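You operate a simulated robot arm through the tools that you are given. There is no shell and no other tool.

You are at the controls of a simulated robot arm. One attempt, no reset.

## Task
Turn the studio knob to 4. Then take the copper ring and put it on top of the red-capped valve. Then fetch the yellow-taped pipe and stand it on top of the blue-capped valve. Then take the blue-taped pipe and leave it on top of the tool battery on the ledge of the white floor box. Then put the bender wheel with the smallest size on its label on the shelf under the press bench. Then put the green-capped valve on the top of the trestle table away on the top of the wooden cabinet. Then open the boiler flap. Do these in the order given. Set down upright: yellow-taped pipe, green-capped valve.

The check looks at the end state, three seconds after you hand in, the way a careful person would. Anything else that was tipped, shoved, dropped, spilled or broken makes it a failure.

## Robot
A 7-joint arm with a fingered hand on a trunk, on a base that moves. Base frame: it is fixed to the floor where the robot stands at the start and does not move with it; the origin is under the middle of the robot, x ahead of it, y to its left, z up. Readings come in cm, degrees, newtons and seconds.
With the tool pointing down near the work surface it reaches from about 10 to 54 cm from the robot's upright axis, wherever it stands. Its first joint turns from -166.0 to 166.0 degrees. Places, roughly: bender wheel [-275, -75, 100]; blue-capped valve [0, -200, 75]; blue-taped pipe (3x3x7 cm) [-280, 20, 90]; boiler flap [170, -180, 120]; copper ring (4x4x2 cm) [-290, 50, 90]; green-capped valve [-125, -75, 75]; red-capped valve [25, -200, 75]; shelf under the press bench [-320, 80, 30]; studio knob [-110, 270, 120]; tool battery [-100, 275, 50]; top of the wooden cabinet [20, -210, 70]; yellow-taped pipe (3x3x7 cm) [-280, 30, 90]. Payload 3.4 kg.
Tool frame: the origin (TCP) lies between the finger pads and is the grasp point; the fingertips stand 2.5 cm ahead of it; z points along the fingers, y is the line along which they close. The gripper opens to 8.8 cm; its body begins 2.9 cm behind the TCP. The gripper is a hand of 3 fingers: y runs from the thumb to the fingers, the wrist lies at [-1.3, -10.6, -17.4] in the tool frame.
Orientation is told as [roll, pitch, yaw] about the base's x, y, z axes, in that order, counted from this pose: with the fingers straight down and the wrist toward the robot, the tool's x, y and z point along [0, 1, 0], [1, 0, 0] and [0, 0, -1] of the base frame.

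## Interface
- The arm moves only by the tool nudge_tool. Its argument "commands" is a list of rows, each an object of numbers (a shift or turn left out is 0): "x", "y", "z": the shift along the tool's x, y, z in mm; "wx", "wy", "wz": the turn, a rotation vector about the tool's x, y, z in degrees. In form: [{"x": .., "y": .., "z": .., "wx": .., "wy": .., "wz": ..}, ...]. A call has 1 to 20 rows; each row shifts and turns the commanded pose from where the row before left it, along the tool's axes as they then stand. Each row takes 0.2 s and may step no farther than 5 cm and 8.6 degrees from the row before; otherwise, the whole call is refused. Where a pose cannot be reached the arm comes as near as it can. A force on the tool above 40 N (or 10 N above the force at the start of the call, whichever is more), or a blocked arm, ends the call early, and 0.2 s more pass. In this call time passes only in rows, and 0.2 s behind the last. The reply holds the time, the measured pose of the TCP, the force on the tool along the base axes, the opening and the grip force, in the units named above and with some noise, with the torque about the TCP (base axes, N m) and any sound that the robot's microphone picked up, and new pictures: "views" is both (left out), scene, wrist or none.
- Cameras (640 x 400 px; columns grow to the right, rows downward): "scene" is now at [3.19, 15.77, 143]; the picture's right is [-0.02, -1.00, 0.00], its down [-0.47, 0.01, -0.88] and it looks along [0.88, -0.01, -0.47] (base axes); focal length 265 px, centre (320, 200). "wrist" rides on the gripper at [5.8, -8.5, -9.9] in the tool frame; the picture's right is [-0.67, 0.35, -0.66], its down [-0.69, -0.63, 0.37] and it looks along [-0.29, 0.69, 0.66] (tool axes); focal length 261 px, centre (320, 200). There is no depth. A picture from a camera that has moved, and an enlarged one, comes with that camera's place and axes in the base frame and with its lens.
- lift_body(by): slides the trunk up (or, below 0, down) by that many cm; the arm and the scene camera ride with it, the base frame stays. It gives what a move gives, with no picture.
- base_move(legs): drives the robot by 1 to 6 legs, each [ahead, left, turn to the left] in cm, cm and degrees, along the robot's own axes; the way and the turn of a leg run together, so that a leg with both is an arc; at most 150 cm and 180 degrees a leg. The arm and the cameras ride along, it lands a little off, and it stops where it bumps. It gives what a move gives, and a new picture of the scene camera.
- curl_fingers(index, middle, thumb_bend, thumb_turn): sets how far each is bent, from 0 (flat) to 1 (curled in); at 0.3 the hand is open as for a grip, at 0.7 the pads meet at the TCP. One left out holds its place. A second passes; each finger stops where it meets its share of the squeeze, and holds until it gets a number again. It is the only way to open and close the hand. It gives what a move gives, with no picture; readings hold the bend of each and the force on the fingers (four entries, about 0 where the hand has none), thumb and palm. thumb_turn goes from beside the hand (0) to across from the fingers (1), as for a grip.
- pan_tilt(pan, tilt): turns the head with the scene camera to pan (to the left, within 155 degrees either way) and tilt (down, from -29 to 69), counted from straight ahead of the robot. It gives what a move gives, and a new picture of the scene camera.
- zoom(camera, box): a new picture of the part [left, top, right, bottom] of that camera's present view, enlarged. The clock stands still meanwhile.
- sign_off(): hands the job in; it is judged then, once.

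Nothing tells you exact positions but the pictures and the camera data. Unless the task says otherwise, let go and move clear before handing in.

The tools are called after "Call:" by a JSON object that holds its "name" and its "arguments". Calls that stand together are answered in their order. nudge_tool: Moves the arm, as the interface text tells. Its arguments: {"type":"object","properties":{"commands":{"type":"array","items":{"type":"object","properties":{"x":{"type":"number"},"y":{"type":"number"},"z":{"type":"number"},"wx":{"type":"number"},"wy":{"type":"number"},"wz":{"type":"number"}}}},"views":{"type":"string","enum":["both","scene","wrist","none"]}},"required":["commands"]} The other tools are called the same way: lift_body (by) moves the trunk up or down; curl_fingers (index, middle, thumb_bend, thumb_turn) moves the fingers one by one; base_move (legs) drives the base; pan_tilt (pan, tilt) turns the head that bears the scene camera; zoom (camera, box) takes an enlarged picture of a part of a camera's view; sign_off () hands the job in.

At the start:

```text
time_s: 0.0
ee_pos: [44.77, 12.91, 121.77]
tool_rot: [-0.1, 0.0, -0.1]
force: [0.0, 0.4, -0.8]
torque: [0.02, -0.02, 0.04]
width: 8.75
grip_force: 0.1
shape: jaw
bend: [0.3, 0.3, 0.3, 0.98]
finger forces: [0.0, 0.0, 0.0, 0.0, 0.1, 0.0]
trunk travel left (down, up): [-42.5, 16.5]
robot x, y, heading: [0.09, -0.08, -0.1]
head pan, tilt (commanded): [-0.9, 27.8]
```

scene: 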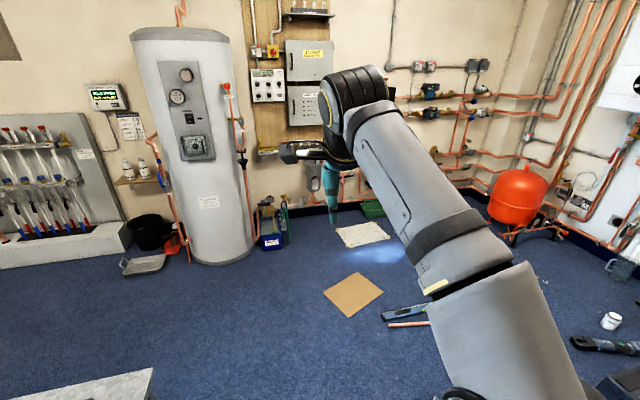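
wrist: 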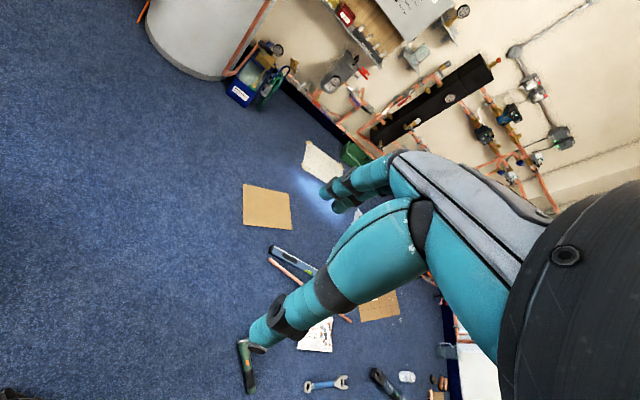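

I see a plumbing workshop with a boiler cylinder ahead and the arm stretched forward. I'll look around with the head first to locate everything before moving.

Call:
{"name": "pan_tilt", "arguments": {"pan": 60, "tilt": 20}}

Call:
{"name": "pan_tilt", "arguments": {"pan": 110, "tilt": 20}}

Call:
{"name": "pan_tilt", "arguments": {"pan": 155, "tilt": 20}}

Call:
{"name": "pan_tilt", "arguments": {"pan": -60, "tilt": 20}}

Call:
{"name": "pan_tilt", "arguments": {"pan": -105, "tilt": 25}}

Call:
{"name": "pan_tilt", "arguments": {"pan": -155, "tilt": 20}}

```text
time_s: 1.3
ee_pos: [44.77, 12.73, 121.77]
tool_rot: [0.1, -0.1, -0.1]
force: [-0.2, -0.3, -0.3]
torque: [0.01, 0.04, 0.01]
width: 8.77
grip_force: 0.0
shape: jaw
bend: [0.3, 0.3, 0.3, 0.98]
finger forces: [0.1, 0.0, 0.0, 0.1, 0.1, 0.0]
trunk travel left (down, up): [-42.5, 16.5]
robot x, y, heading: [-0.05, -0.28, 0.0]
head pan, tilt (commanded): [60.0, 20.0]
camera scene: at [-1.27, 23.98, 144.25], right [0.87, -0.5, 0.0], down [-0.17, -0.3, -0.94], along [0.47, 0.81, -0.34], focal length 265 px, centre (320, 200)
```

scene: 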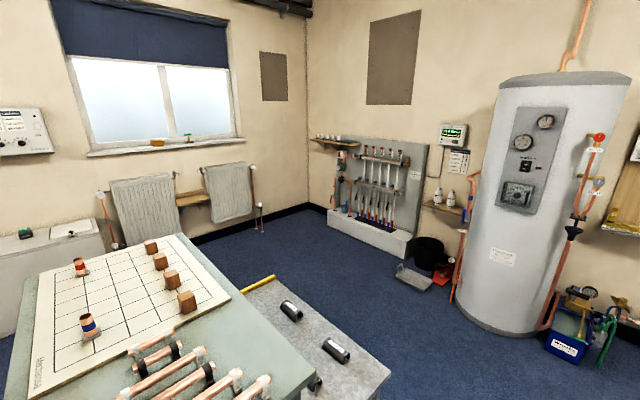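

```text
time_s: 2.5
ee_pos: [44.77, 12.91, 121.79]
tool_rot: [0.0, -0.1, 0.0]
force: [0.3, 0.1, 0.2]
torque: [-0.01, 0.01, -0.03]
width: 8.76
grip_force: 0.1
shape: jaw
bend: [0.3, 0.3, 0.3, 0.98]
finger forces: [0.0, 0.1, 0.1, 0.0, 0.0, 0.0]
trunk travel left (down, up): [-42.5, 16.5]
robot x, y, heading: [0.19, 0.12, -0.2]
head pan, tilt (commanded): [110.0, 20.0]
camera scene: at [-9.11, 24.67, 144.25], right [0.94, 0.34, 0.0], down [0.12, -0.32, -0.94], along [-0.32, 0.88, -0.34], focal length 265 px, centre (320, 200)
```

scene: 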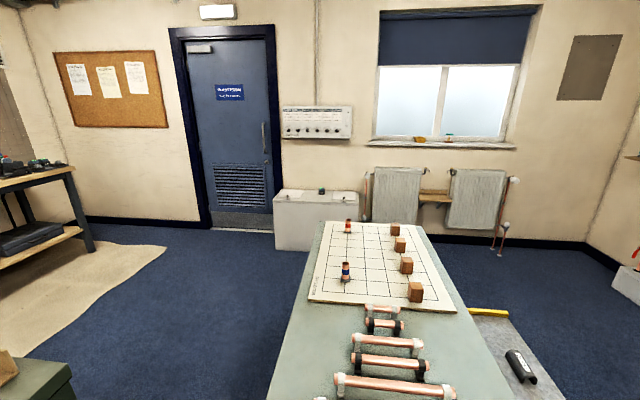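

```text
time_s: 3.6
ee_pos: [44.78, 12.78, 121.71]
tool_rot: [-0.1, 0.0, 0.0]
force: [-0.2, 0.1, -1.0]
torque: [0.01, -0.04, -0.04]
width: 8.78
grip_force: 0.0
shape: jaw
bend: [0.3, 0.3, 0.3, 0.98]
finger forces: [0.0, 0.0, 0.1, 0.0, 0.0, 0.0]
trunk travel left (down, up): [-42.5, 16.5]
robot x, y, heading: [0.05, -0.21, -0.1]
head pan, tilt (commanded): [154.7, 20.0]
camera scene: at [-14.35, 19.9, 144.25], right [0.43, 0.9, 0.0], down [0.31, -0.15, -0.94], along [-0.85, 0.4, -0.34], focal length 265 px, centre (320, 200)
```

scene: 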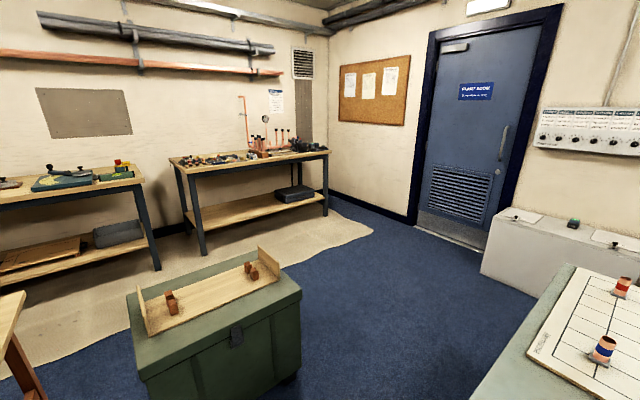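

```text
time_s: 6.7
ee_pos: [44.78, 12.82, 121.82]
tool_rot: [0.0, 0.0, 0.0]
force: [-0.7, -1.8, -0.3]
torque: [0.02, -0.03, 0.02]
width: 8.77
grip_force: 0.1
shape: jaw
bend: [0.3, 0.3, 0.3, 0.98]
finger forces: [0.0, 0.0, 0.0, 0.0, 0.0, 0.0]
trunk travel left (down, up): [-42.5, 16.5]
robot x, y, heading: [-0.02, -0.27, -0.1]
head pan, tilt (commanded): [-60.0, 20.0]
camera scene: at [-1.28, 7.85, 144.26], right [-0.87, -0.5, 0.0], down [-0.17, 0.3, -0.94], along [0.47, -0.81, -0.34], focal length 265 px, centre (320, 200)
```

scene: 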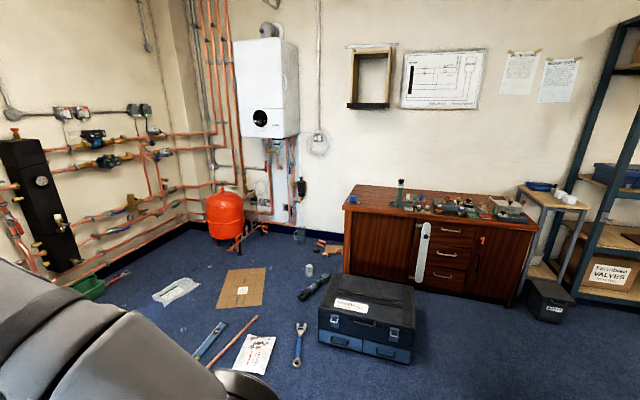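

```text
time_s: 7.8
ee_pos: [44.74, 12.87, 121.82]
tool_rot: [0.0, 0.0, 0.0]
force: [-0.4, -0.1, 0.2]
torque: [-0.01, 0.0, -0.01]
width: 8.72
grip_force: 0.1
shape: jaw
bend: [0.3, 0.3, 0.3, 0.98]
finger forces: [0.0, 0.1, 0.0, 0.0, 0.0, 0.0]
trunk travel left (down, up): [-42.5, 16.5]
robot x, y, heading: [-0.33, -0.21, -0.0]
head pan, tilt (commanded): [-105.0, 25.0]
camera scene: at [-8.31, 7.01, 143.45], right [-0.97, 0.26, 0.0], down [0.11, 0.41, -0.91], along [-0.23, -0.88, -0.42], focal length 265 px, centre (320, 200)
```

scene: 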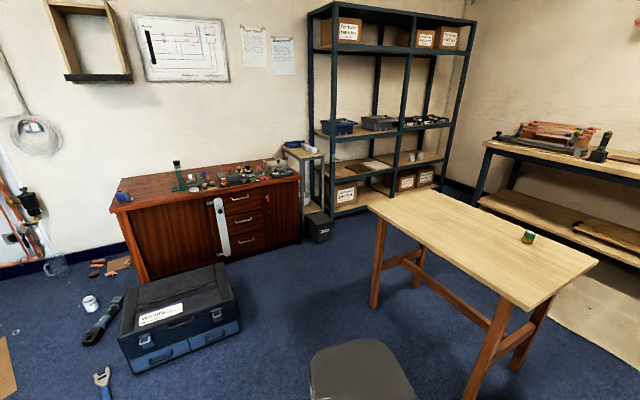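

```text
time_s: 9.0
ee_pos: [44.8, 12.81, 121.78]
tool_rot: [0.0, -0.1, 0.1]
force: [-1.3, 0.1, -0.1]
torque: [0.04, -0.01, 0.01]
width: 8.74
grip_force: 0.0
shape: jaw
bend: [0.3, 0.3, 0.3, 0.98]
finger forces: [0.1, 0.0, 0.1, 0.0, 0.0, 0.0]
trunk travel left (down, up): [-42.5, 16.5]
robot x, y, heading: [0.03, -0.2, -0.0]
head pan, tilt (commanded): [-154.7, 20.0]
camera scene: at [-14.35, 11.93, 144.25], right [-0.43, 0.9, 0.0], down [0.31, 0.15, -0.94], along [-0.85, -0.4, -0.34], focal length 265 px, centre (320, 200)
```

scene: 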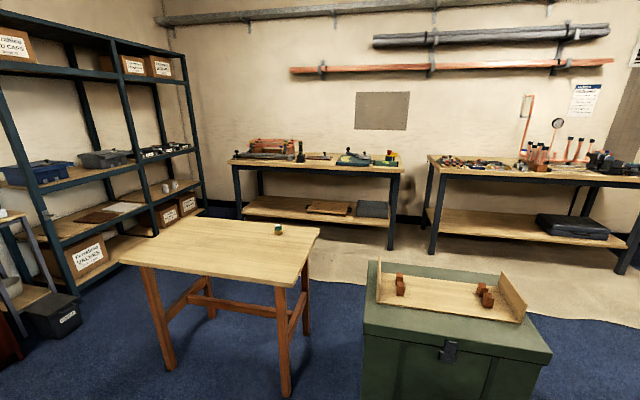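

The knob panel hangs over the white floor box (left-back), the tool benches are behind, the wooden cabinet to the right. I'll look down around the robot to judge clearances before driving.

Call:
{"name": "pan_tilt", "arguments": {"pan": 130, "tilt": 50}}

Call:
{"name": "pan_tilt", "arguments": {"pan": 85, "tilt": 50}}

Call:
{"name": "pan_tilt", "arguments": {"pan": -130, "tilt": 50}}

```text
time_s: 12.9
ee_pos: [44.7, 12.83, 121.79]
tool_rot: [0.0, 0.0, 0.0]
force: [-0.1, 0.2, -0.5]
torque: [0.01, 0.0, -0.01]
width: 8.78
grip_force: 0.1
shape: jaw
bend: [0.3, 0.3, 0.3, 0.98]
finger forces: [0.0, 0.0, 0.0, 0.0, 0.1, 0.0]
trunk travel left (down, up): [-42.5, 16.5]
robot x, y, heading: [0.05, 0.2, -0.0]
head pan, tilt (commanded): [130.0, 50.0]
camera scene: at [-10.88, 21.81, 139.7], right [0.77, 0.64, 0.0], down [0.49, -0.59, -0.64], along [-0.41, 0.49, -0.77], focal length 265 px, centre (320, 200)
```

scene: 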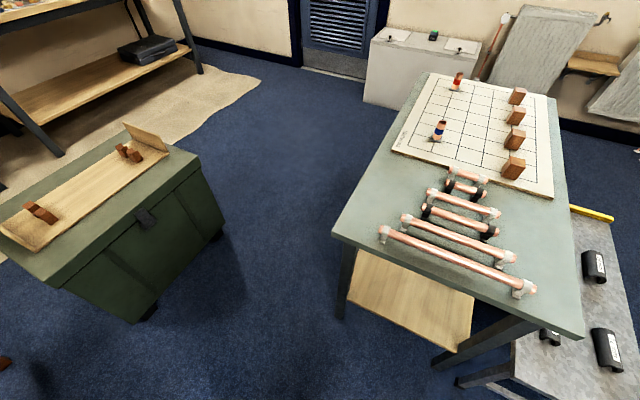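

```text
time_s: 14.0
ee_pos: [44.81, 12.72, 121.75]
tool_rot: [0.0, 0.1, 0.0]
force: [0.5, 0.1, -0.3]
torque: [0.0, -0.02, -0.02]
width: 8.77
grip_force: 0.2
shape: jaw
bend: [0.3, 0.3, 0.3, 0.98]
finger forces: [0.1, 0.0, 0.0, 0.1, 0.1, 0.1]
trunk travel left (down, up): [-42.5, 16.5]
robot x, y, heading: [-0.04, -0.06, 0.2]
head pan, tilt (commanded): [85.0, 50.0]
camera scene: at [-5.27, 23.59, 139.7], right [1.0, -0.09, 0.0], down [-0.07, -0.76, -0.64], along [0.06, 0.64, -0.77], focal length 265 px, centre (320, 200)
```

scene: 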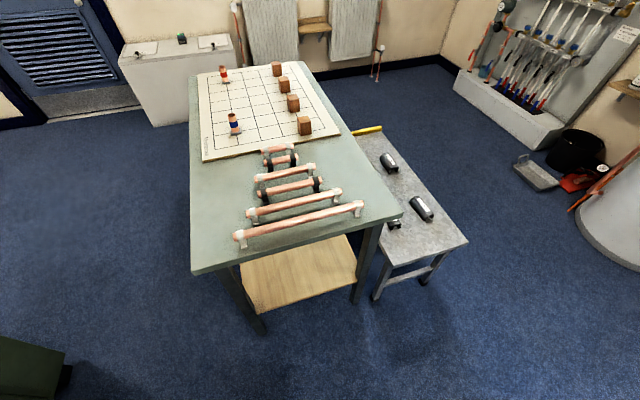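

```text
time_s: 17.1
ee_pos: [44.74, 12.81, 121.72]
tool_rot: [0.0, 0.0, 0.0]
force: [0.7, -0.4, 0.3]
torque: [0.03, -0.02, 0.01]
width: 8.74
grip_force: 0.0
shape: jaw
bend: [0.3, 0.3, 0.3, 0.98]
finger forces: [0.0, 0.0, 0.0, 0.0, 0.1, 0.1]
trunk travel left (down, up): [-42.5, 16.5]
robot x, y, heading: [0.11, 0.2, -0.1]
head pan, tilt (commanded): [-130.0, 50.0]
camera scene: at [-10.88, 10.01, 139.7], right [-0.77, 0.64, 0.0], down [0.49, 0.59, -0.64], along [-0.41, -0.49, -0.77], focal length 265 px, centre (320, 200)
```

scene: 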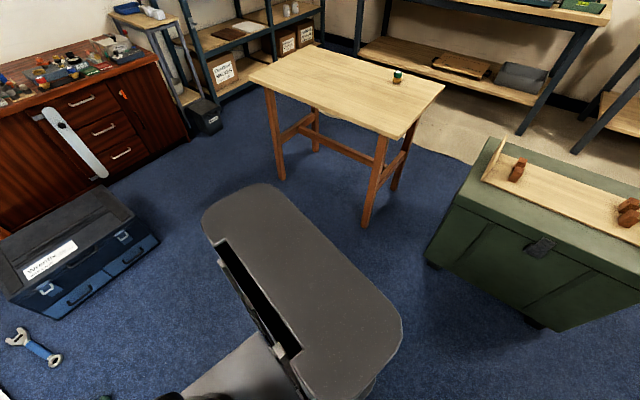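

I have a rough map; now I'll look straight down around the robot to see the size of its own base.

Call:
{"name": "pan_tilt", "arguments": {"pan": 90, "tilt": 69}}

Call:
{"name": "pan_tilt", "arguments": {"pan": 150, "tilt": 69}}

Call:
{"name": "pan_tilt", "arguments": {"pan": 0, "tilt": 69}}

Call:
{"name": "pan_tilt", "arguments": {"pan": -70, "tilt": 69}}

```text
time_s: 20.3
ee_pos: [44.78, 12.8, 121.71]
tool_rot: [-0.1, 0.0, 0.1]
force: [0.5, 0.0, 0.0]
torque: [-0.07, 0.02, 0.0]
width: 8.76
grip_force: 0.1
shape: jaw
bend: [0.3, 0.3, 0.3, 0.98]
finger forces: [0.0, 0.1, 0.0, 0.1, 0.0, 0.0]
trunk travel left (down, up): [-42.5, 16.5]
robot x, y, heading: [-0.29, -0.05, -0.2]
head pan, tilt (commanded): [90.0, 68.8]
camera scene: at [-5.93, 21.51, 137.5], right [1.0, 0.0, 0.0], down [0.0, -0.93, -0.36], along [0.0, 0.36, -0.93], focal length 265 px, centre (320, 200)
```

scene: 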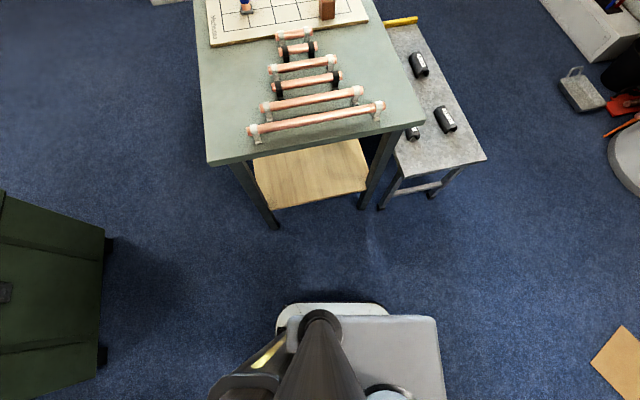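

```text
time_s: 21.6
ee_pos: [44.79, 12.8, 121.76]
tool_rot: [-0.1, 0.1, 0.0]
force: [0.8, 0.2, -0.4]
torque: [0.01, -0.01, -0.01]
width: 8.75
grip_force: 0.0
shape: jaw
bend: [0.3, 0.3, 0.3, 0.98]
finger forces: [0.0, 0.0, 0.1, 0.1, 0.0, 0.0]
trunk travel left (down, up): [-42.5, 16.5]
robot x, y, heading: [0.06, 0.11, -0.1]
head pan, tilt (commanded): [150.0, 68.8]
camera scene: at [-10.77, 18.71, 137.5], right [0.5, 0.87, 0.0], down [0.81, -0.47, -0.36], along [-0.31, 0.18, -0.93], focal length 265 px, centre (320, 200)
```

scene: 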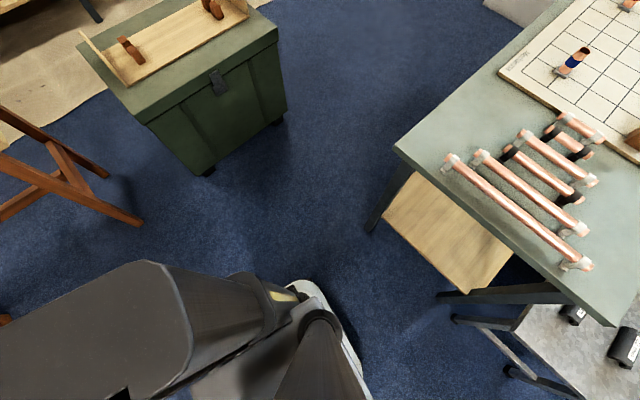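

```text
time_s: 23.9
ee_pos: [44.75, 12.74, 121.73]
tool_rot: [0.0, 0.1, 0.0]
force: [0.6, 0.0, 0.5]
torque: [-0.03, -0.04, -0.01]
width: 8.77
grip_force: 0.1
shape: jaw
bend: [0.3, 0.3, 0.3, 0.98]
finger forces: [0.0, 0.1, 0.0, 0.0, 0.0, 0.0]
trunk travel left (down, up): [-42.5, 16.5]
robot x, y, heading: [0.27, -0.23, -0.0]
head pan, tilt (commanded): [0.0, 68.8]
camera scene: at [-0.34, 15.92, 137.5], right [0.0, -1.0, 0.0], down [-0.93, 0.0, -0.36], along [0.36, 0.0, -0.93], focal length 265 px, centre (320, 200)
```

scene: 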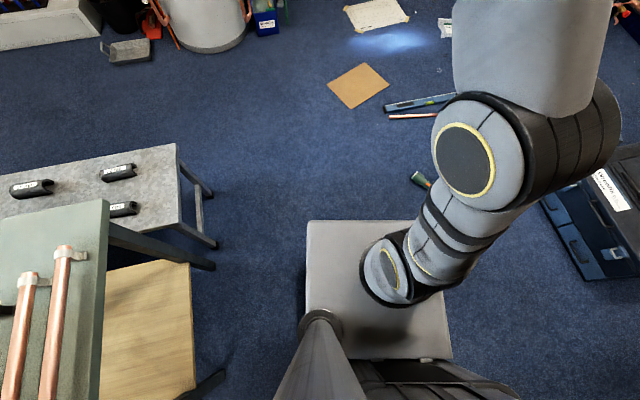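

```text
time_s: 25.4
ee_pos: [44.75, 12.75, 121.74]
tool_rot: [-0.1, 0.0, 0.0]
force: [0.5, 1.0, -0.6]
torque: [-0.02, 0.02, 0.01]
width: 8.78
grip_force: 0.1
shape: jaw
bend: [0.3, 0.3, 0.3, 0.98]
finger forces: [0.0, 0.0, 0.1, 0.1, 0.0, 0.1]
trunk travel left (down, up): [-42.5, 16.5]
robot x, y, heading: [0.32, -0.25, 0.1]
head pan, tilt (commanded): [-70.0, 68.8]
camera scene: at [-4.02, 10.66, 137.5], right [-0.94, -0.34, 0.0], down [-0.32, 0.88, -0.36], along [0.12, -0.34, -0.93], focal length 265 px, centre (320, 200)
```

scene: 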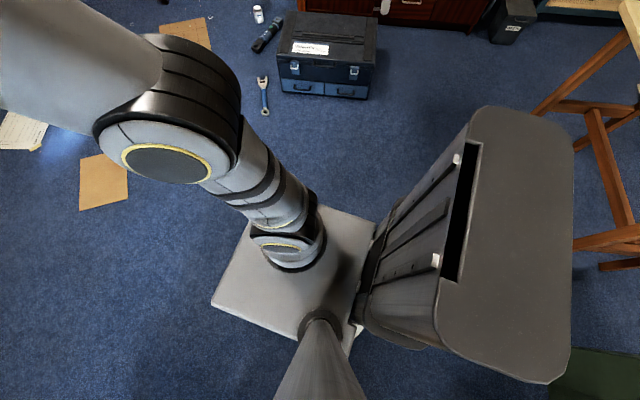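

The base looks about ±23 cm, and there's a ~70 cm gap between the green chest and the mat table. I'll turn to face +y, strafe left, and drive through the gap toward the knob panel.

Call:
{"name": "pan_tilt", "arguments": {"pan": 0, "tilt": 50}}

Call:
{"name": "base_move", "arguments": {"legs": [[0, 0, 90], [0, 68, 0]]}}

```text
time_s: 26.8
ee_pos: [44.69, 12.79, 121.59]
tool_rot: [0.1, 0.0, 0.0]
force: [1.2, 0.7, -0.7]
torque: [-0.01, 0.04, 0.02]
width: 8.75
grip_force: 0.1
shape: jaw
bend: [0.3, 0.3, 0.3, 0.98]
finger forces: [0.0, 0.1, 0.0, 0.0, 0.1, 0.1]
trunk travel left (down, up): [-42.5, 16.5]
robot x, y, heading: [-0.18, -0.13, -0.1]
head pan, tilt (commanded): [0.0, 50.0]
camera scene: at [1.77, 15.91, 139.7], right [0.0, -1.0, 0.0], down [-0.77, 0.0, -0.64], along [0.64, 0.0, -0.77], focal length 265 px, centre (320, 200)
```

scene: 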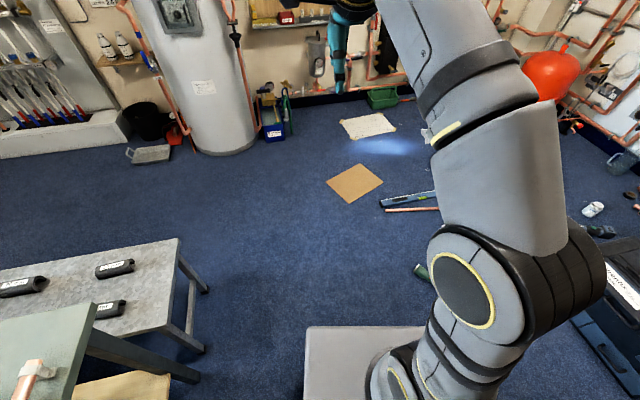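

```text
time_s: 34.2
ee_pos: [-76.92, 47.01, 121.81]
tool_rot: [0.0, 0.0, 87.7]
force: [0.3, -0.3, -0.3]
torque: [-0.02, 0.01, 0.0]
width: 8.78
grip_force: 0.1
shape: jaw
bend: [0.3, 0.3, 0.3, 0.98]
finger forces: [0.0, 0.0, 0.1, 0.0, 0.0, 0.0]
trunk travel left (down, up): [-42.5, 16.5]
robot x, y, heading: [-65.9, 1.32, 87.9]
head pan, tilt (commanded): [0.0, 50.0]
camera scene: at [-81.52, 4.17, 139.7], right [1.0, -0.04, 0.0], down [-0.03, -0.77, -0.64], along [0.02, 0.64, -0.77], focal length 265 px, centre (320, 200)
```

scene: 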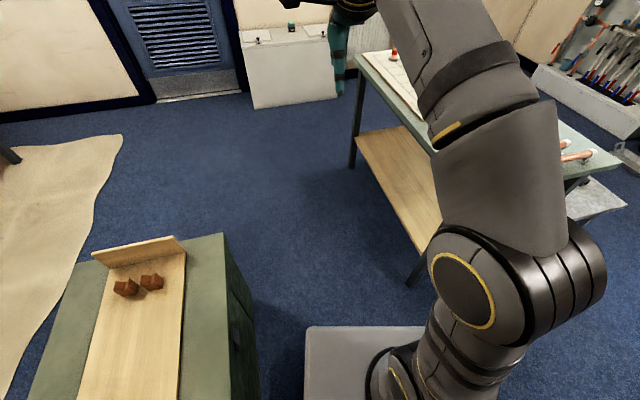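

I'm in front of the gap at (-66, 1) facing +y. I'll drive through it, drifting slightly left, then on toward the white box.

Call:
{"name": "base_move", "arguments": {"legs": [[55, 9, 2], [55, 22, 0]]}}

Call:
{"name": "pan_tilt", "arguments": {"pan": 0, "tilt": 20}}

```text
time_s: 40.3
ee_pos: [-111.07, 153.25, 121.7]
tool_rot: [0.0, 0.1, 91.7]
force: [0.7, -0.1, 0.4]
torque: [0.0, 0.01, 0.0]
width: 8.78
grip_force: 0.1
shape: jaw
bend: [0.3, 0.3, 0.3, 0.98]
finger forces: [0.0, 0.0, 0.0, 0.0, 0.0, 0.0]
trunk travel left (down, up): [-42.5, 16.5]
robot x, y, heading: [-97.05, 108.85, 91.6]
head pan, tilt (commanded): [0.0, 50.0]
camera scene: at [-112.77, 110.34, 139.7], right [1.0, 0.03, 0.0], down [0.02, -0.77, -0.64], along [-0.02, 0.64, -0.77], focal length 265 px, centre (320, 200)
```

scene: 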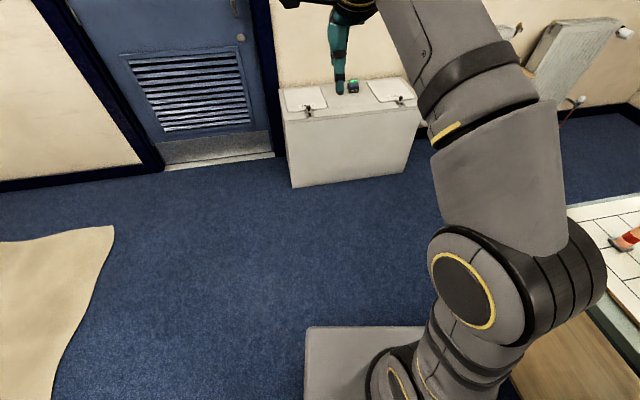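

```text
time_s: 41.2
ee_pos: [-111.19, 153.36, 121.59]
tool_rot: [0.0, -0.1, 91.5]
force: [0.0, -0.3, 0.3]
torque: [0.02, 0.0, 0.03]
width: 8.79
grip_force: 0.0
shape: jaw
bend: [0.3, 0.3, 0.3, 0.98]
finger forces: [0.0, 0.1, 0.0, 0.1, 0.0, 0.0]
trunk travel left (down, up): [-42.5, 16.5]
robot x, y, heading: [-96.88, 109.16, 91.5]
head pan, tilt (commanded): [0.0, 20.0]
camera scene: at [-112.81, 111.94, 144.25], right [1.0, 0.03, 0.0], down [0.01, -0.34, -0.94], along [-0.03, 0.94, -0.34], focal length 265 px, centre (320, 200)
```

scene: 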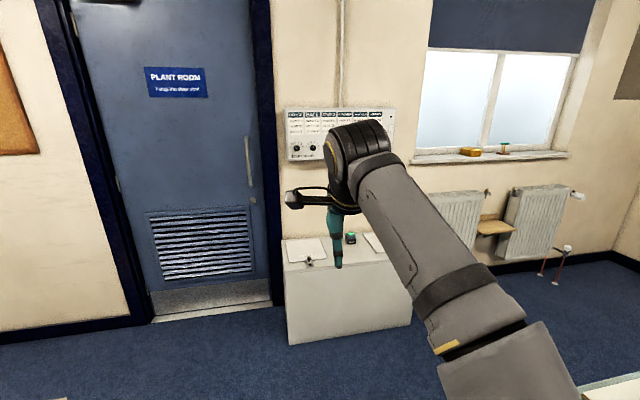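

The panel is partly behind the arm. I'll zoom in to read the labels.

Call:
{"name": "zoom", "arguments": {"camera": "scene", "box": [280, 100, 400, 170]}}

Call:
{"name": "zoom", "arguments": {"camera": "wrist", "box": [0, 0, 640, 400]}}

```text
5.33 times, centred on (340, 135) of scene
camera zoom: at [-112.81, 111.94, 144.25], right [1.0, 0.03, 0.0], down [0.01, -0.34, -0.94], along [-0.03, 0.94, -0.34], focal length 1412 px, centre (213, 547)
```

zoom: 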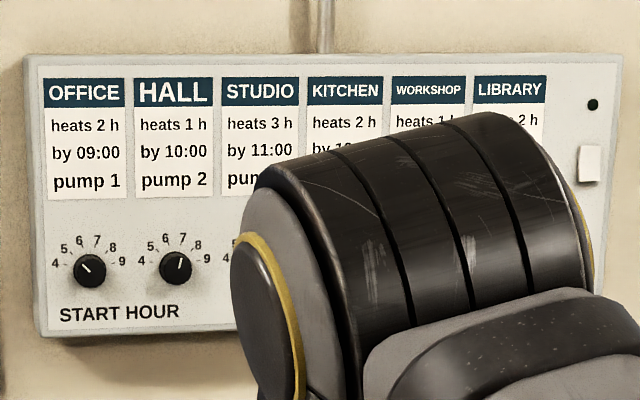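

```text
1.00 times, centred on (320, 200) of wrist (not enlarged: the box is as wide or as high as the picture)
camera zoom: at [-116.55, 144.71, 131.68], right [0.66, 0.37, 0.66], down [0.7, -0.61, -0.37], along [0.27, 0.7, -0.66], focal length 261 px, centre (320, 200)
```

zoom: 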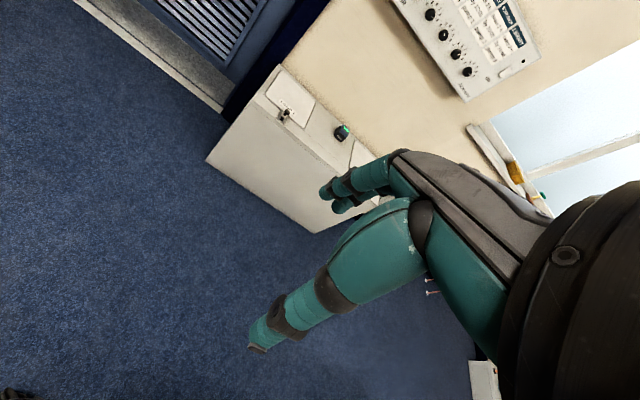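

The panel shows OFFICE, HALL, STUDIO, ... each dial running 4 (left) to 9 (right); the STUDIO knob is third, near (-112, 275, 119). The room is rotated about 12°, so I'll turn to face the wall squarely and drive closer.

Call:
{"name": "base_move", "arguments": {"legs": [[0, 0, 10.5], [85, -15, 0]]}}

Call:
{"name": "pan_tilt", "arguments": {"pan": 0, "tilt": 20}}

```text
time_s: 46.5
ee_pos: [-121.31, 236.51, 121.69]
tool_rot: [0.0, 0.1, 101.7]
force: [-0.3, 0.1, 0.5]
torque: [0.03, 0.01, -0.01]
width: 8.75
grip_force: 0.1
shape: jaw
bend: [0.3, 0.3, 0.3, 0.98]
finger forces: [0.2, 0.1, 0.0, 0.1, 0.0, 0.1]
trunk travel left (down, up): [-42.5, 16.5]
robot x, y, heading: [-99.84, 195.5, 101.5]
head pan, tilt (commanded): [0.0, 20.0]
camera scene: at [-115.83, 195.44, 144.26], right [0.98, 0.2, 0.0], down [0.07, -0.34, -0.94], along [-0.19, 0.92, -0.34], focal length 265 px, centre (320, 200)
```

scene: 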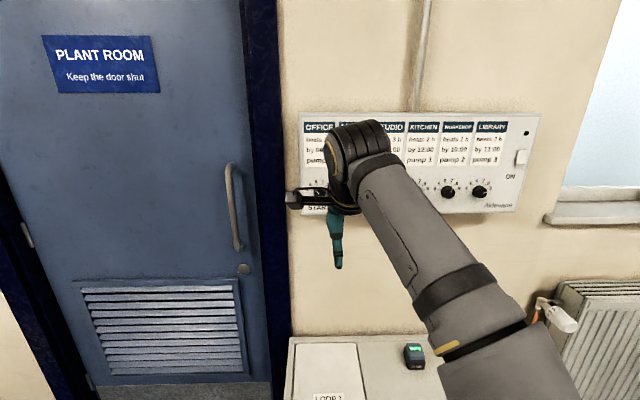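

```text
time_s: 47.1
ee_pos: [-121.24, 236.54, 121.67]
tool_rot: [0.0, 0.0, 101.6]
force: [0.1, -0.2, -0.2]
torque: [0.01, 0.02, -0.02]
width: 8.78
grip_force: 0.0
shape: jaw
bend: [0.3, 0.3, 0.3, 0.98]
finger forces: [0.0, 0.1, 0.0, 0.0, 0.1, 0.0]
trunk travel left (down, up): [-42.5, 16.5]
robot x, y, heading: [-99.47, 195.58, 101.5]
head pan, tilt (commanded): [0.0, 20.0]
camera scene: at [-115.83, 195.43, 144.26], right [0.98, 0.2, 0.0], down [0.07, -0.34, -0.94], along [-0.19, 0.92, -0.34], focal length 265 px, centre (320, 200)
```

scene: 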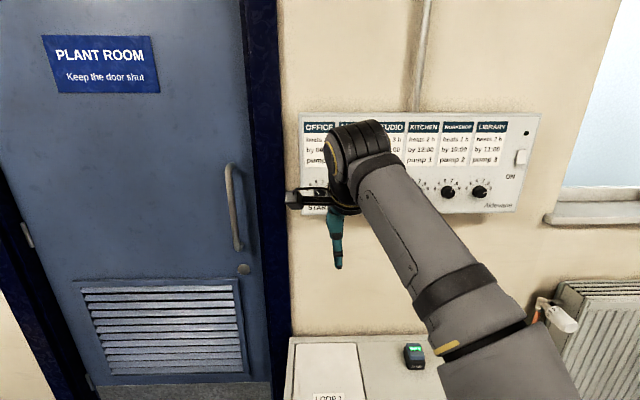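

STUDIO knob is about (-111, 273, 119), hidden behind the forearm from the head. I'll rotate the hand to point horizontally at the wall and lower it a bit so the head can see the dial.

Call:
{"name": "nudge_tool", "arguments": {"commands": [{"wx": -8.2}, {"wx": -8.2}, {"wx": -8.2}, {"wx": -8.2}, {"wx": -8.2}, {"wx": -8.2}, {"wx": -8.2}, {"wx": -8.2}, {"wx": -8.2}, {"wx": -8.2}, {"wx": -8}]}}

```text
time_s: 48.9
ee_pos: [-129.63, 233.68, 117.58]
tool_rot: [15.0, -54.2, 106.4]
force: [-1.0, 0.2, 0.0]
torque: [-0.02, 0.02, 0.05]
width: 8.77
grip_force: 0.1
shape: jaw
bend: [0.3, 0.3, 0.3, 0.97]
finger forces: [0.0, 0.0, 0.1, 0.1, 0.0, 0.0]
trunk travel left (down, up): [-42.5, 16.5]
robot x, y, heading: [-99.87, 194.94, 101.4]
head pan, tilt (commanded): [0.0, 20.0]
stopped in row 8: the arm was blocked; the commanded pose is now the measured one
camera scene: at [-115.79, 195.4, 144.26], right [0.98, 0.2, 0.0], down [0.07, -0.33, -0.94], along [-0.19, 0.92, -0.34], focal length 265 px, centre (320, 200)
camera wrist: at [-128.52, 219.3, 117.22], right [0.83, 0.07, 0.55], down [0.53, 0.22, -0.82], along [-0.18, 0.97, 0.15], focal length 261 px, centre (320, 200)
```

scene: 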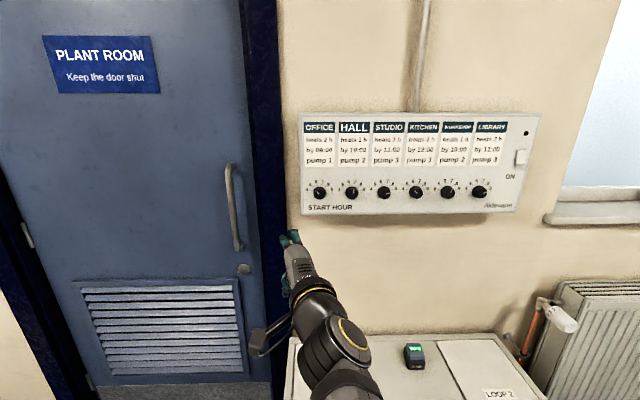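
wrist: 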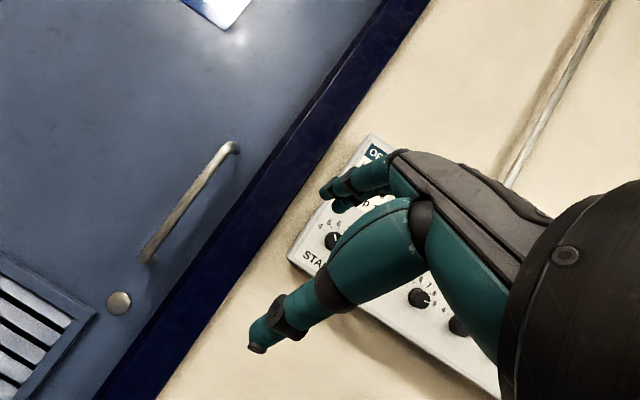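

The arm stopped at a joint limit partway, but the whole panel is now visible. I'll zoom in on the knobs.

Call:
{"name": "zoom", "arguments": {"camera": "scene", "box": [340, 165, 440, 227]}}

Call:
{"name": "zoom", "arguments": {"camera": "scene", "box": [295, 105, 525, 225]}}

```text
6.40 times, centred on (390, 196) of scene
camera zoom: at [-115.79, 195.4, 144.26], right [0.98, 0.2, 0.0], down [0.07, -0.33, -0.94], along [-0.19, 0.92, -0.34], focal length 1694 px, centre (-128, 226)
```

zoom: 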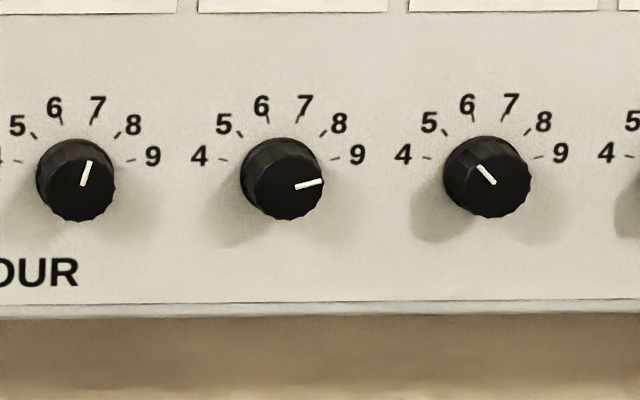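

```text
2.78 times, centred on (410, 165) of scene
camera zoom: at [-115.79, 195.4, 144.26], right [0.98, 0.2, 0.0], down [0.07, -0.33, -0.94], along [-0.19, 0.92, -0.34], focal length 737 px, centre (70, 297)
```

zoom: 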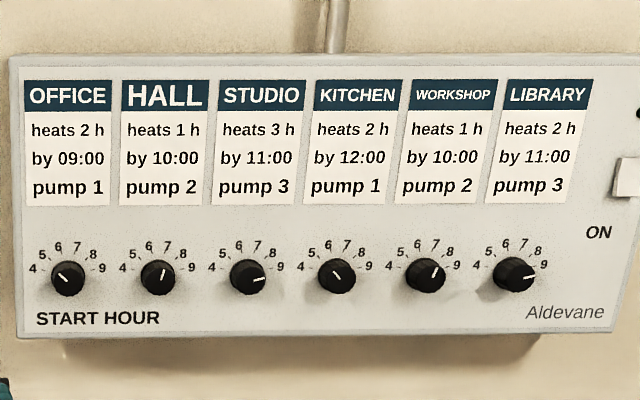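

The STUDIO knob points at 9; the ticks are 30° apart, so it must turn about 150° counter-clockwise to 4. I'll lower the trunk so the forearm can point level at the wall, then bring the hand up in front of the knob and level it.

Call:
{"name": "lift_body", "arguments": {"by": -30}}

Call:
{"name": "nudge_tool", "arguments": {"commands": [{"x": -21.7, "y": 27.6, "z": -28}, {"x": -21.7, "y": 27.6, "z": -28}, {"x": -21.7, "y": 27.6, "z": -28}, {"x": -21.7, "y": 27.6, "z": -28}, {"x": -21.7, "y": 27.6, "z": -28}, {"x": -21.7, "y": 27.6, "z": -28}, {"x": -21.7, "y": 27.6, "z": -28}, {"x": -21.7, "y": 27.6, "z": -28}, {"x": -21.7, "y": 27.6, "z": -28}, {"wx": -7.16, "wy": -3.74, "wz": -0.66}, {"wx": -7.16, "wy": -3.74, "wz": -0.66}, {"wx": -7.16, "wy": -3.74, "wz": -0.66}, {"wx": -7.16, "wy": -3.74, "wz": -0.66}, {"wx": -7.16, "wy": -3.74, "wz": -0.66}]}}

```text
time_s: 51.9
ee_pos: [-129.68, 233.8, 87.48]
tool_rot: [15.0, -54.0, 106.4]
force: [-1.1, -0.2, 0.3]
torque: [-0.03, -0.01, -0.01]
width: 8.79
grip_force: 0.0
shape: jaw
bend: [0.3, 0.3, 0.3, 0.97]
finger forces: [0.1, 0.0, 0.0, 0.1, 0.0, 0.0]
trunk travel left (down, up): [-12.5, 46.5]
robot x, y, heading: [-100.12, 195.22, 101.4]
head pan, tilt (commanded): [0.0, 20.0]
```

```text
time_s: 54.9
ee_pos: [-104.85, 239.54, 115.76]
tool_rot: [-146.5, -89.8, -111.6]
force: [-0.3, -0.2, 0.0]
torque: [0.02, -0.02, 0.02]
width: 8.77
grip_force: 0.0
shape: jaw
bend: [0.3, 0.3, 0.3, 0.98]
finger forces: [0.1, 0.0, 0.0, 0.1, 0.1, 0.0]
out of reach, approached as far as the arm can: row 9
trunk travel left (down, up): [-12.5, 46.5]
robot x, y, heading: [-99.86, 195.09, 101.4]
head pan, tilt (commanded): [0.0, 20.0]
camera scene: at [-115.83, 195.42, 114.26], right [0.98, 0.2, 0.0], down [0.07, -0.34, -0.94], along [-0.19, 0.92, -0.34], focal length 265 px, centre (320, 200)
camera wrist: at [-108.29, 228.7, 107.23], right [0.79, -0.5, 0.35], down [0.6, 0.5, -0.63], along [0.14, 0.7, 0.7], focal length 261 px, centre (320, 200)
```

scene: 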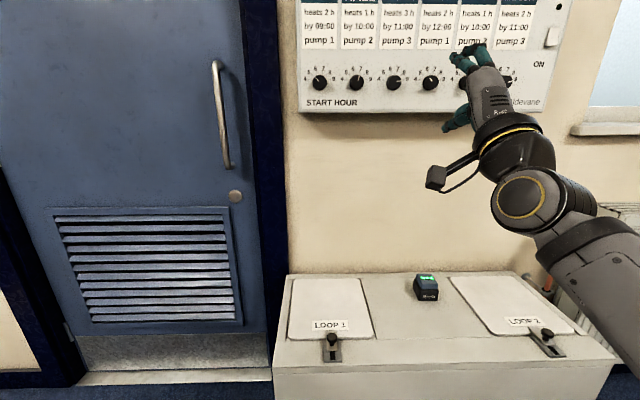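
wrist: 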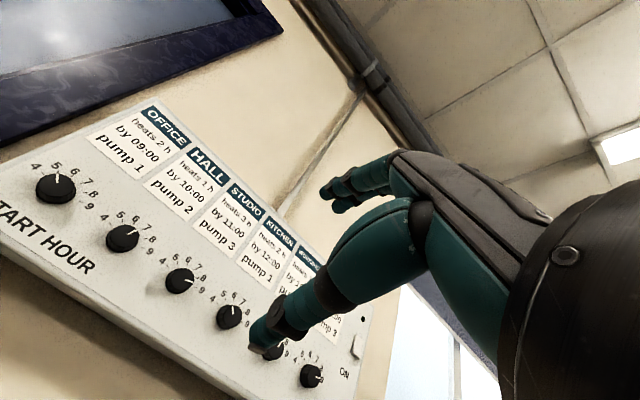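

The hand is now level and pointing at the panel, nearly aligned with the STUDIO knob (about (-112.3, 272.3, 119.4)). I'll raise the trunk a little to match the height and test how far the arm can extend in free space.

Call:
{"name": "lift_body", "arguments": {"by": 4}}

Call:
{"name": "nudge_tool", "arguments": {"commands": [{"z": 30}, {"z": 30}, {"z": 30}, {"z": 30}], "views": "scene"}}

```text
time_s: 55.7
ee_pos: [-104.7, 239.66, 119.8]
tool_rot: [-119.9, -89.9, -138.2]
force: [-0.4, 1.0, 0.5]
torque: [0.0, -0.03, 0.01]
width: 8.77
grip_force: 0.0
shape: jaw
bend: [0.3, 0.3, 0.3, 0.98]
finger forces: [0.1, 0.1, 0.0, 0.0, 0.1, 0.0]
trunk travel left (down, up): [-16.5, 42.5]
robot x, y, heading: [-100.01, 194.95, 101.5]
head pan, tilt (commanded): [0.0, 20.0]
```

```text
time_s: 56.7
ee_pos: [-107.46, 251.1, 119.71]
tool_rot: [-116.9, -89.8, -141.2]
force: [0.1, 0.3, 0.7]
torque: [0.03, -0.02, -0.04]
width: 8.78
grip_force: 0.0
shape: jaw
bend: [0.3, 0.3, 0.3, 0.98]
finger forces: [0.0, 0.0, 0.0, 0.0, 0.1, 0.0]
trunk travel left (down, up): [-16.5, 42.5]
robot x, y, heading: [-99.26, 195.09, 101.8]
head pan, tilt (commanded): [0.0, 20.0]
camera scene: at [-115.75, 195.41, 118.27], right [0.98, 0.2, 0.0], down [0.07, -0.33, -0.94], along [-0.19, 0.92, -0.34], focal length 265 px, centre (320, 200)
```

scene: 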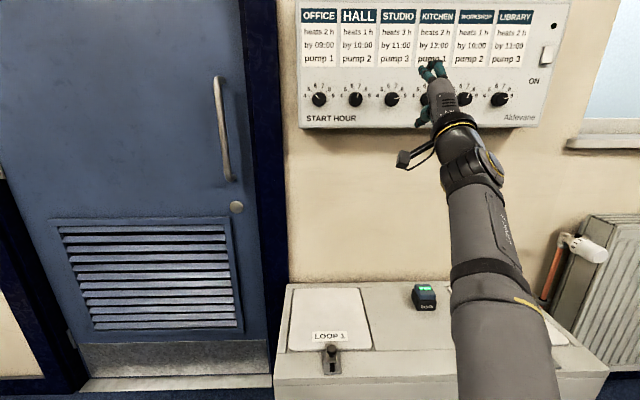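

Extension works. Next I'll test how far the hand can roll about its pointing axis in free space, since the knob needs ~150° in total.

Call:
{"name": "nudge_tool", "arguments": {"commands": [{"wz": 8.5}, {"wz": 8.5}, {"wz": 8.5}, {"wz": 8.5}, {"wz": 8.5}, {"wz": 8.5}, {"wz": 8.5}, {"wz": 8.5}, {"wz": 8.5}], "views": "both"}}

```text
time_s: 58.7
ee_pos: [-107.15, 251.32, 119.58]
tool_rot: [90.1, -13.5, 11.9]
force: [-0.4, 0.1, 0.0]
torque: [0.02, 0.06, -0.01]
width: 8.75
grip_force: 0.1
shape: jaw
bend: [0.3, 0.3, 0.3, 0.98]
finger forces: [0.0, 0.1, 0.0, 0.1, 0.0, 0.0]
trunk travel left (down, up): [-16.5, 42.5]
robot x, y, heading: [-99.96, 195.19, 101.8]
head pan, tilt (commanded): [0.0, 20.0]
camera scene: at [-115.85, 195.42, 118.25], right [0.98, 0.2, 0.0], down [0.07, -0.34, -0.94], along [-0.19, 0.92, -0.34], focal length 265 px, centre (320, 200)
camera wrist: at [-114.53, 239.63, 123.12], right [0.62, -0.54, -0.57], down [-0.52, 0.27, -0.81], along [0.59, 0.8, -0.11], focal length 261 px, centre (320, 200)
```

scene: 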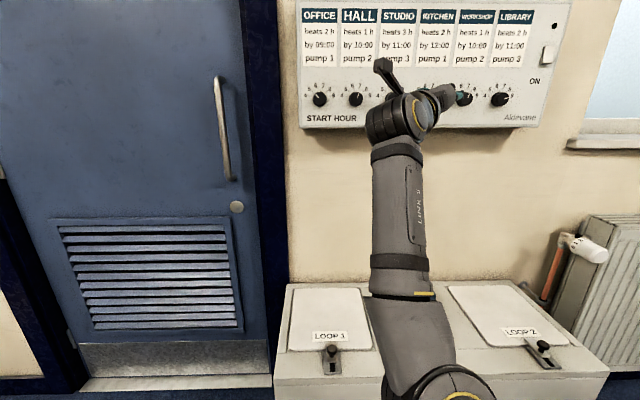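
wrist: 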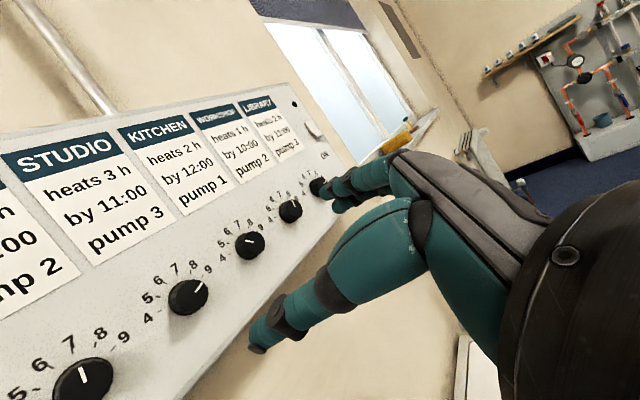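

+76° works. Now the other way, to confirm the full range.

Call:
{"name": "nudge_tool", "arguments": {"commands": [{"wz": -8.5}, {"wz": -8.5}, {"wz": -8.5}, {"wz": -8.5}, {"wz": -8.5}, {"wz": -8.5}, {"wz": -8.5}, {"wz": -8.5}, {"wz": -8.5}, {"wz": -8.5}, {"wz": -8.5}, {"wz": -8.5}, {"wz": -8.5}, {"wz": -8.5}, {"wz": -8.5}, {"wz": -8.5}, {"wz": -8.5}, {"wz": -8.5}], "views": "both"}}

```text
time_s: 62.5
ee_pos: [-107.21, 250.56, 114.96]
tool_rot: [-89.9, -13.4, -168.0]
force: [-0.6, -0.1, -0.1]
torque: [-0.03, 0.0, 0.03]
width: 8.78
grip_force: 0.0
shape: jaw
bend: [0.3, 0.3, 0.3, 0.98]
finger forces: [0.1, 0.0, 0.0, 0.0, 0.1, 0.1]
out of reach, approached as far as the arm can: row 16, 17, 18
trunk travel left (down, up): [-16.5, 42.5]
robot x, y, heading: [-99.63, 195.43, 101.5]
head pan, tilt (commanded): [0.0, 20.0]
camera scene: at [-115.81, 195.45, 118.26], right [0.98, 0.2, 0.0], down [0.07, -0.34, -0.94], along [-0.19, 0.92, -0.34], focal length 265 px, centre (320, 200)
camera wrist: at [-98.25, 242.33, 107.29], right [-0.05, -0.68, 0.73], down [0.68, 0.52, 0.52], along [-0.73, 0.52, 0.44], focal length 261 px, centre (320, 200)
```

scene: 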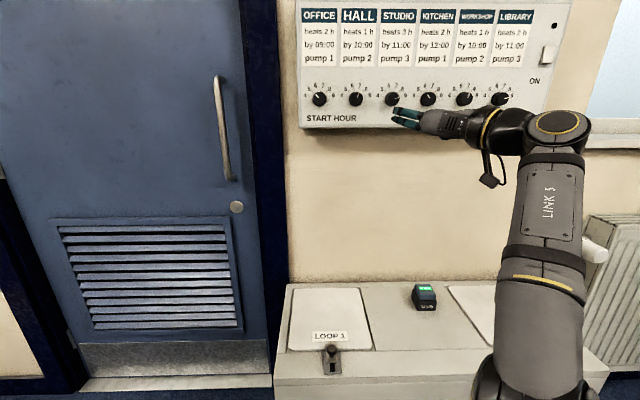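
wrist: 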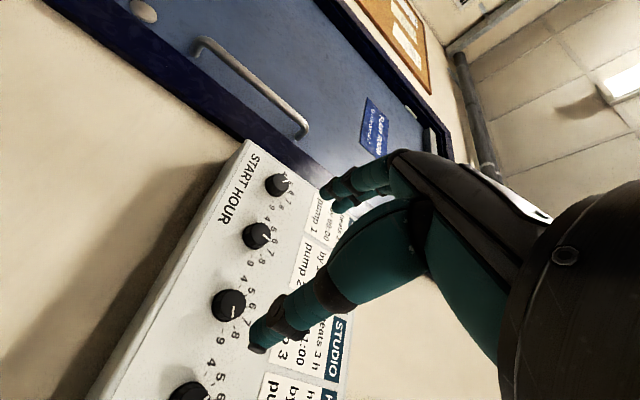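

Range is about +76° to −50° at this height, enough for two ~75° turns. I'll roll to about +42°, pull the hand back, and drive 19 cm closer.

Call:
{"name": "nudge_tool", "arguments": {"commands": [{"wz": 8.5}, {"wz": 8.5}, {"wz": 8.5}, {"wz": 8.5}, {"wz": 8.5}, {"wz": 8.5}, {"wz": 8.5}, {"wz": 8.5}, {"wz": 8.5}, {"wz": 8.5}, {"wz": 8.5}, {"wz": 8.5}, {"wz": 8.5}, {"wz": 8.5}, {"z": -40}, {"z": -40}], "views": "none"}}

Call:
{"name": "base_move", "arguments": {"legs": [[18, 0, 0]]}}

Call:
{"name": "zoom", "arguments": {"camera": "wrist", "box": [0, 0, 640, 400]}}

```text
time_s: 65.9
ee_pos: [-105.47, 243.15, 114.91]
tool_rot: [90.0, -47.6, 12.0]
force: [0.2, -0.9, -0.2]
torque: [0.03, 0.03, 0.0]
width: 8.78
grip_force: 0.1
shape: jaw
bend: [0.3, 0.3, 0.3, 0.98]
finger forces: [0.1, 0.0, 0.0, 0.1, 0.0, 0.1]
trunk travel left (down, up): [-16.5, 42.5]
robot x, y, heading: [-100.0, 195.41, 101.7]
head pan, tilt (commanded): [0.0, 20.0]
```

```text
time_s: 67.4
ee_pos: [-108.89, 260.56, 115.1]
tool_rot: [90.2, -47.6, 11.8]
force: [-0.4, 0.0, -0.4]
torque: [-0.02, 0.03, 0.0]
width: 8.78
grip_force: 0.1
shape: jaw
bend: [0.3, 0.3, 0.3, 0.98]
finger forces: [0.1, 0.1, 0.0, 0.0, 0.0, 0.0]
trunk travel left (down, up): [-16.5, 42.5]
robot x, y, heading: [-103.36, 212.89, 101.5]
head pan, tilt (commanded): [0.0, 20.0]
camera scene: at [-119.39, 212.94, 118.26], right [0.98, 0.2, 0.0], down [0.07, -0.34, -0.94], along [-0.19, 0.92, -0.34], focal length 265 px, centre (320, 200)
```

scene: 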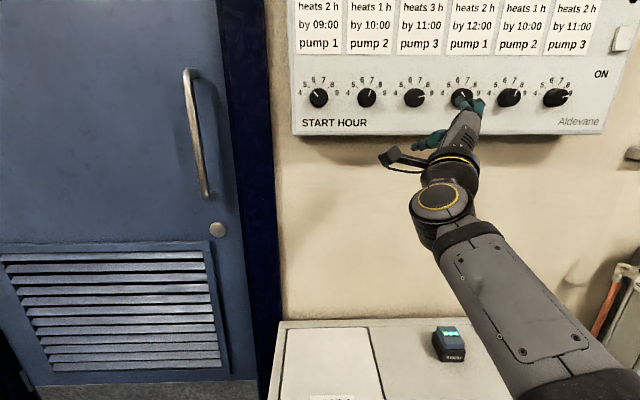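

```text
1.00 times, centred on (320, 200) of wrist (not enlarged: the box is as wide or as high as the picture)
camera zoom: at [-116.5, 248.84, 112.61], right [0.85, -0.49, -0.2], down [0.0, 0.38, -0.93], along [0.53, 0.79, 0.32], focal length 261 px, centre (320, 200)
```

zoom: 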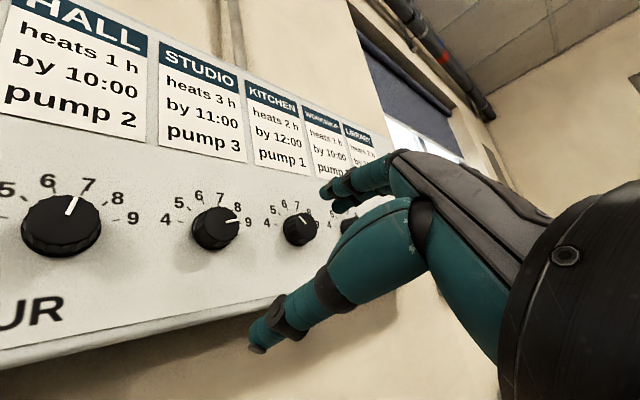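

The knob triangulates consistently at (-112.2, 272.3, 119.45). I'll align the hand with the knob axis and move in partway.

Call:
{"name": "nudge_tool", "arguments": {"commands": [{"x": 17.6, "y": 13.4}, {"x": 17.6, "y": 13.3}, {"z": 30}, {"z": 30}], "views": "both"}}

```text
time_s: 68.4
ee_pos: [-110.97, 266.14, 119.4]
tool_rot: [90.1, -47.6, 11.9]
force: [0.9, 0.6, 0.3]
torque: [-0.02, -0.01, 0.04]
width: 8.76
grip_force: 0.0
shape: jaw
bend: [0.3, 0.3, 0.3, 0.98]
finger forces: [0.1, 0.0, 0.0, 0.0, 0.0, 0.0]
trunk travel left (down, up): [-16.5, 42.5]
robot x, y, heading: [-103.34, 212.92, 101.6]
head pan, tilt (commanded): [0.0, 20.0]
camera scene: at [-119.39, 212.93, 118.26], right [0.98, 0.2, 0.0], down [0.07, -0.33, -0.94], along [-0.19, 0.92, -0.34], focal length 265 px, centre (320, 200)
camera wrist: at [-118.58, 254.43, 116.95], right [0.85, -0.49, -0.2], down [0.0, 0.38, -0.93], along [0.53, 0.79, 0.32], focal length 261 px, centre (320, 200)
```

scene: 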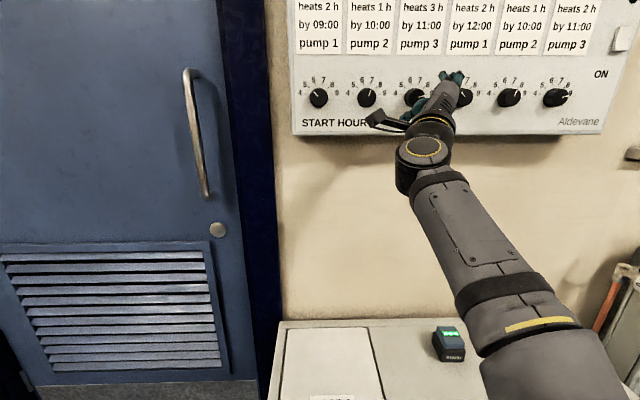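
wrist: 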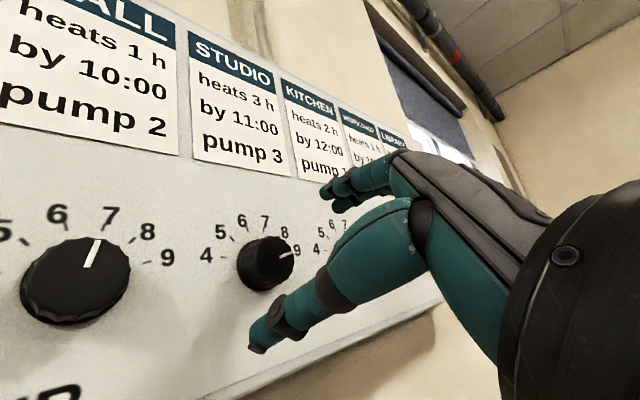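

Well aligned. I'll move in so the fingertips straddle the knob.

Call:
{"name": "nudge_tool", "arguments": {"commands": [{"z": 20}, {"z": 15}, {"z": 10}, {"z": 8}], "views": "both"}}

```text
time_s: 69.4
ee_pos: [-111.78, 271.04, 119.82]
tool_rot: [90.5, -47.6, 11.3]
force: [3.6, -23.3, -6.0]
torque: [0.43, 0.26, -0.71]
width: 8.56
grip_force: 0.0
shape: jaw
bend: [0.3, 0.3, 0.28, 0.98]
finger forces: [0.0, 21.3, 0.0, 0.0, 1.8, 0.0]
trunk travel left (down, up): [-16.5, 42.5]
robot x, y, heading: [-103.38, 212.65, 101.4]
head pan, tilt (commanded): [0.0, 20.0]
camera scene: at [-119.34, 212.58, 118.25], right [0.98, 0.2, 0.0], down [0.07, -0.33, -0.94], along [-0.19, 0.92, -0.34], focal length 265 px, centre (320, 200)
camera wrist: at [-119.58, 259.19, 117.3], right [0.85, -0.49, -0.2], down [0.0, 0.38, -0.92], along [0.53, 0.78, 0.32], focal length 261 px, centre (320, 200)
```

scene: 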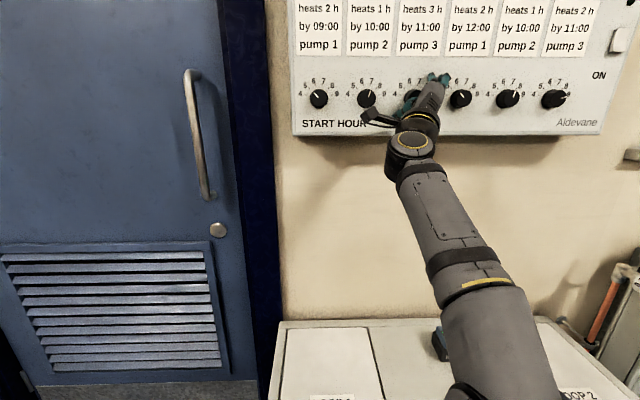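
wrist: 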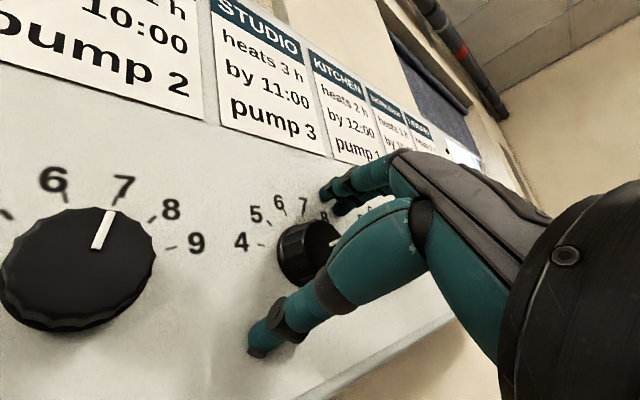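

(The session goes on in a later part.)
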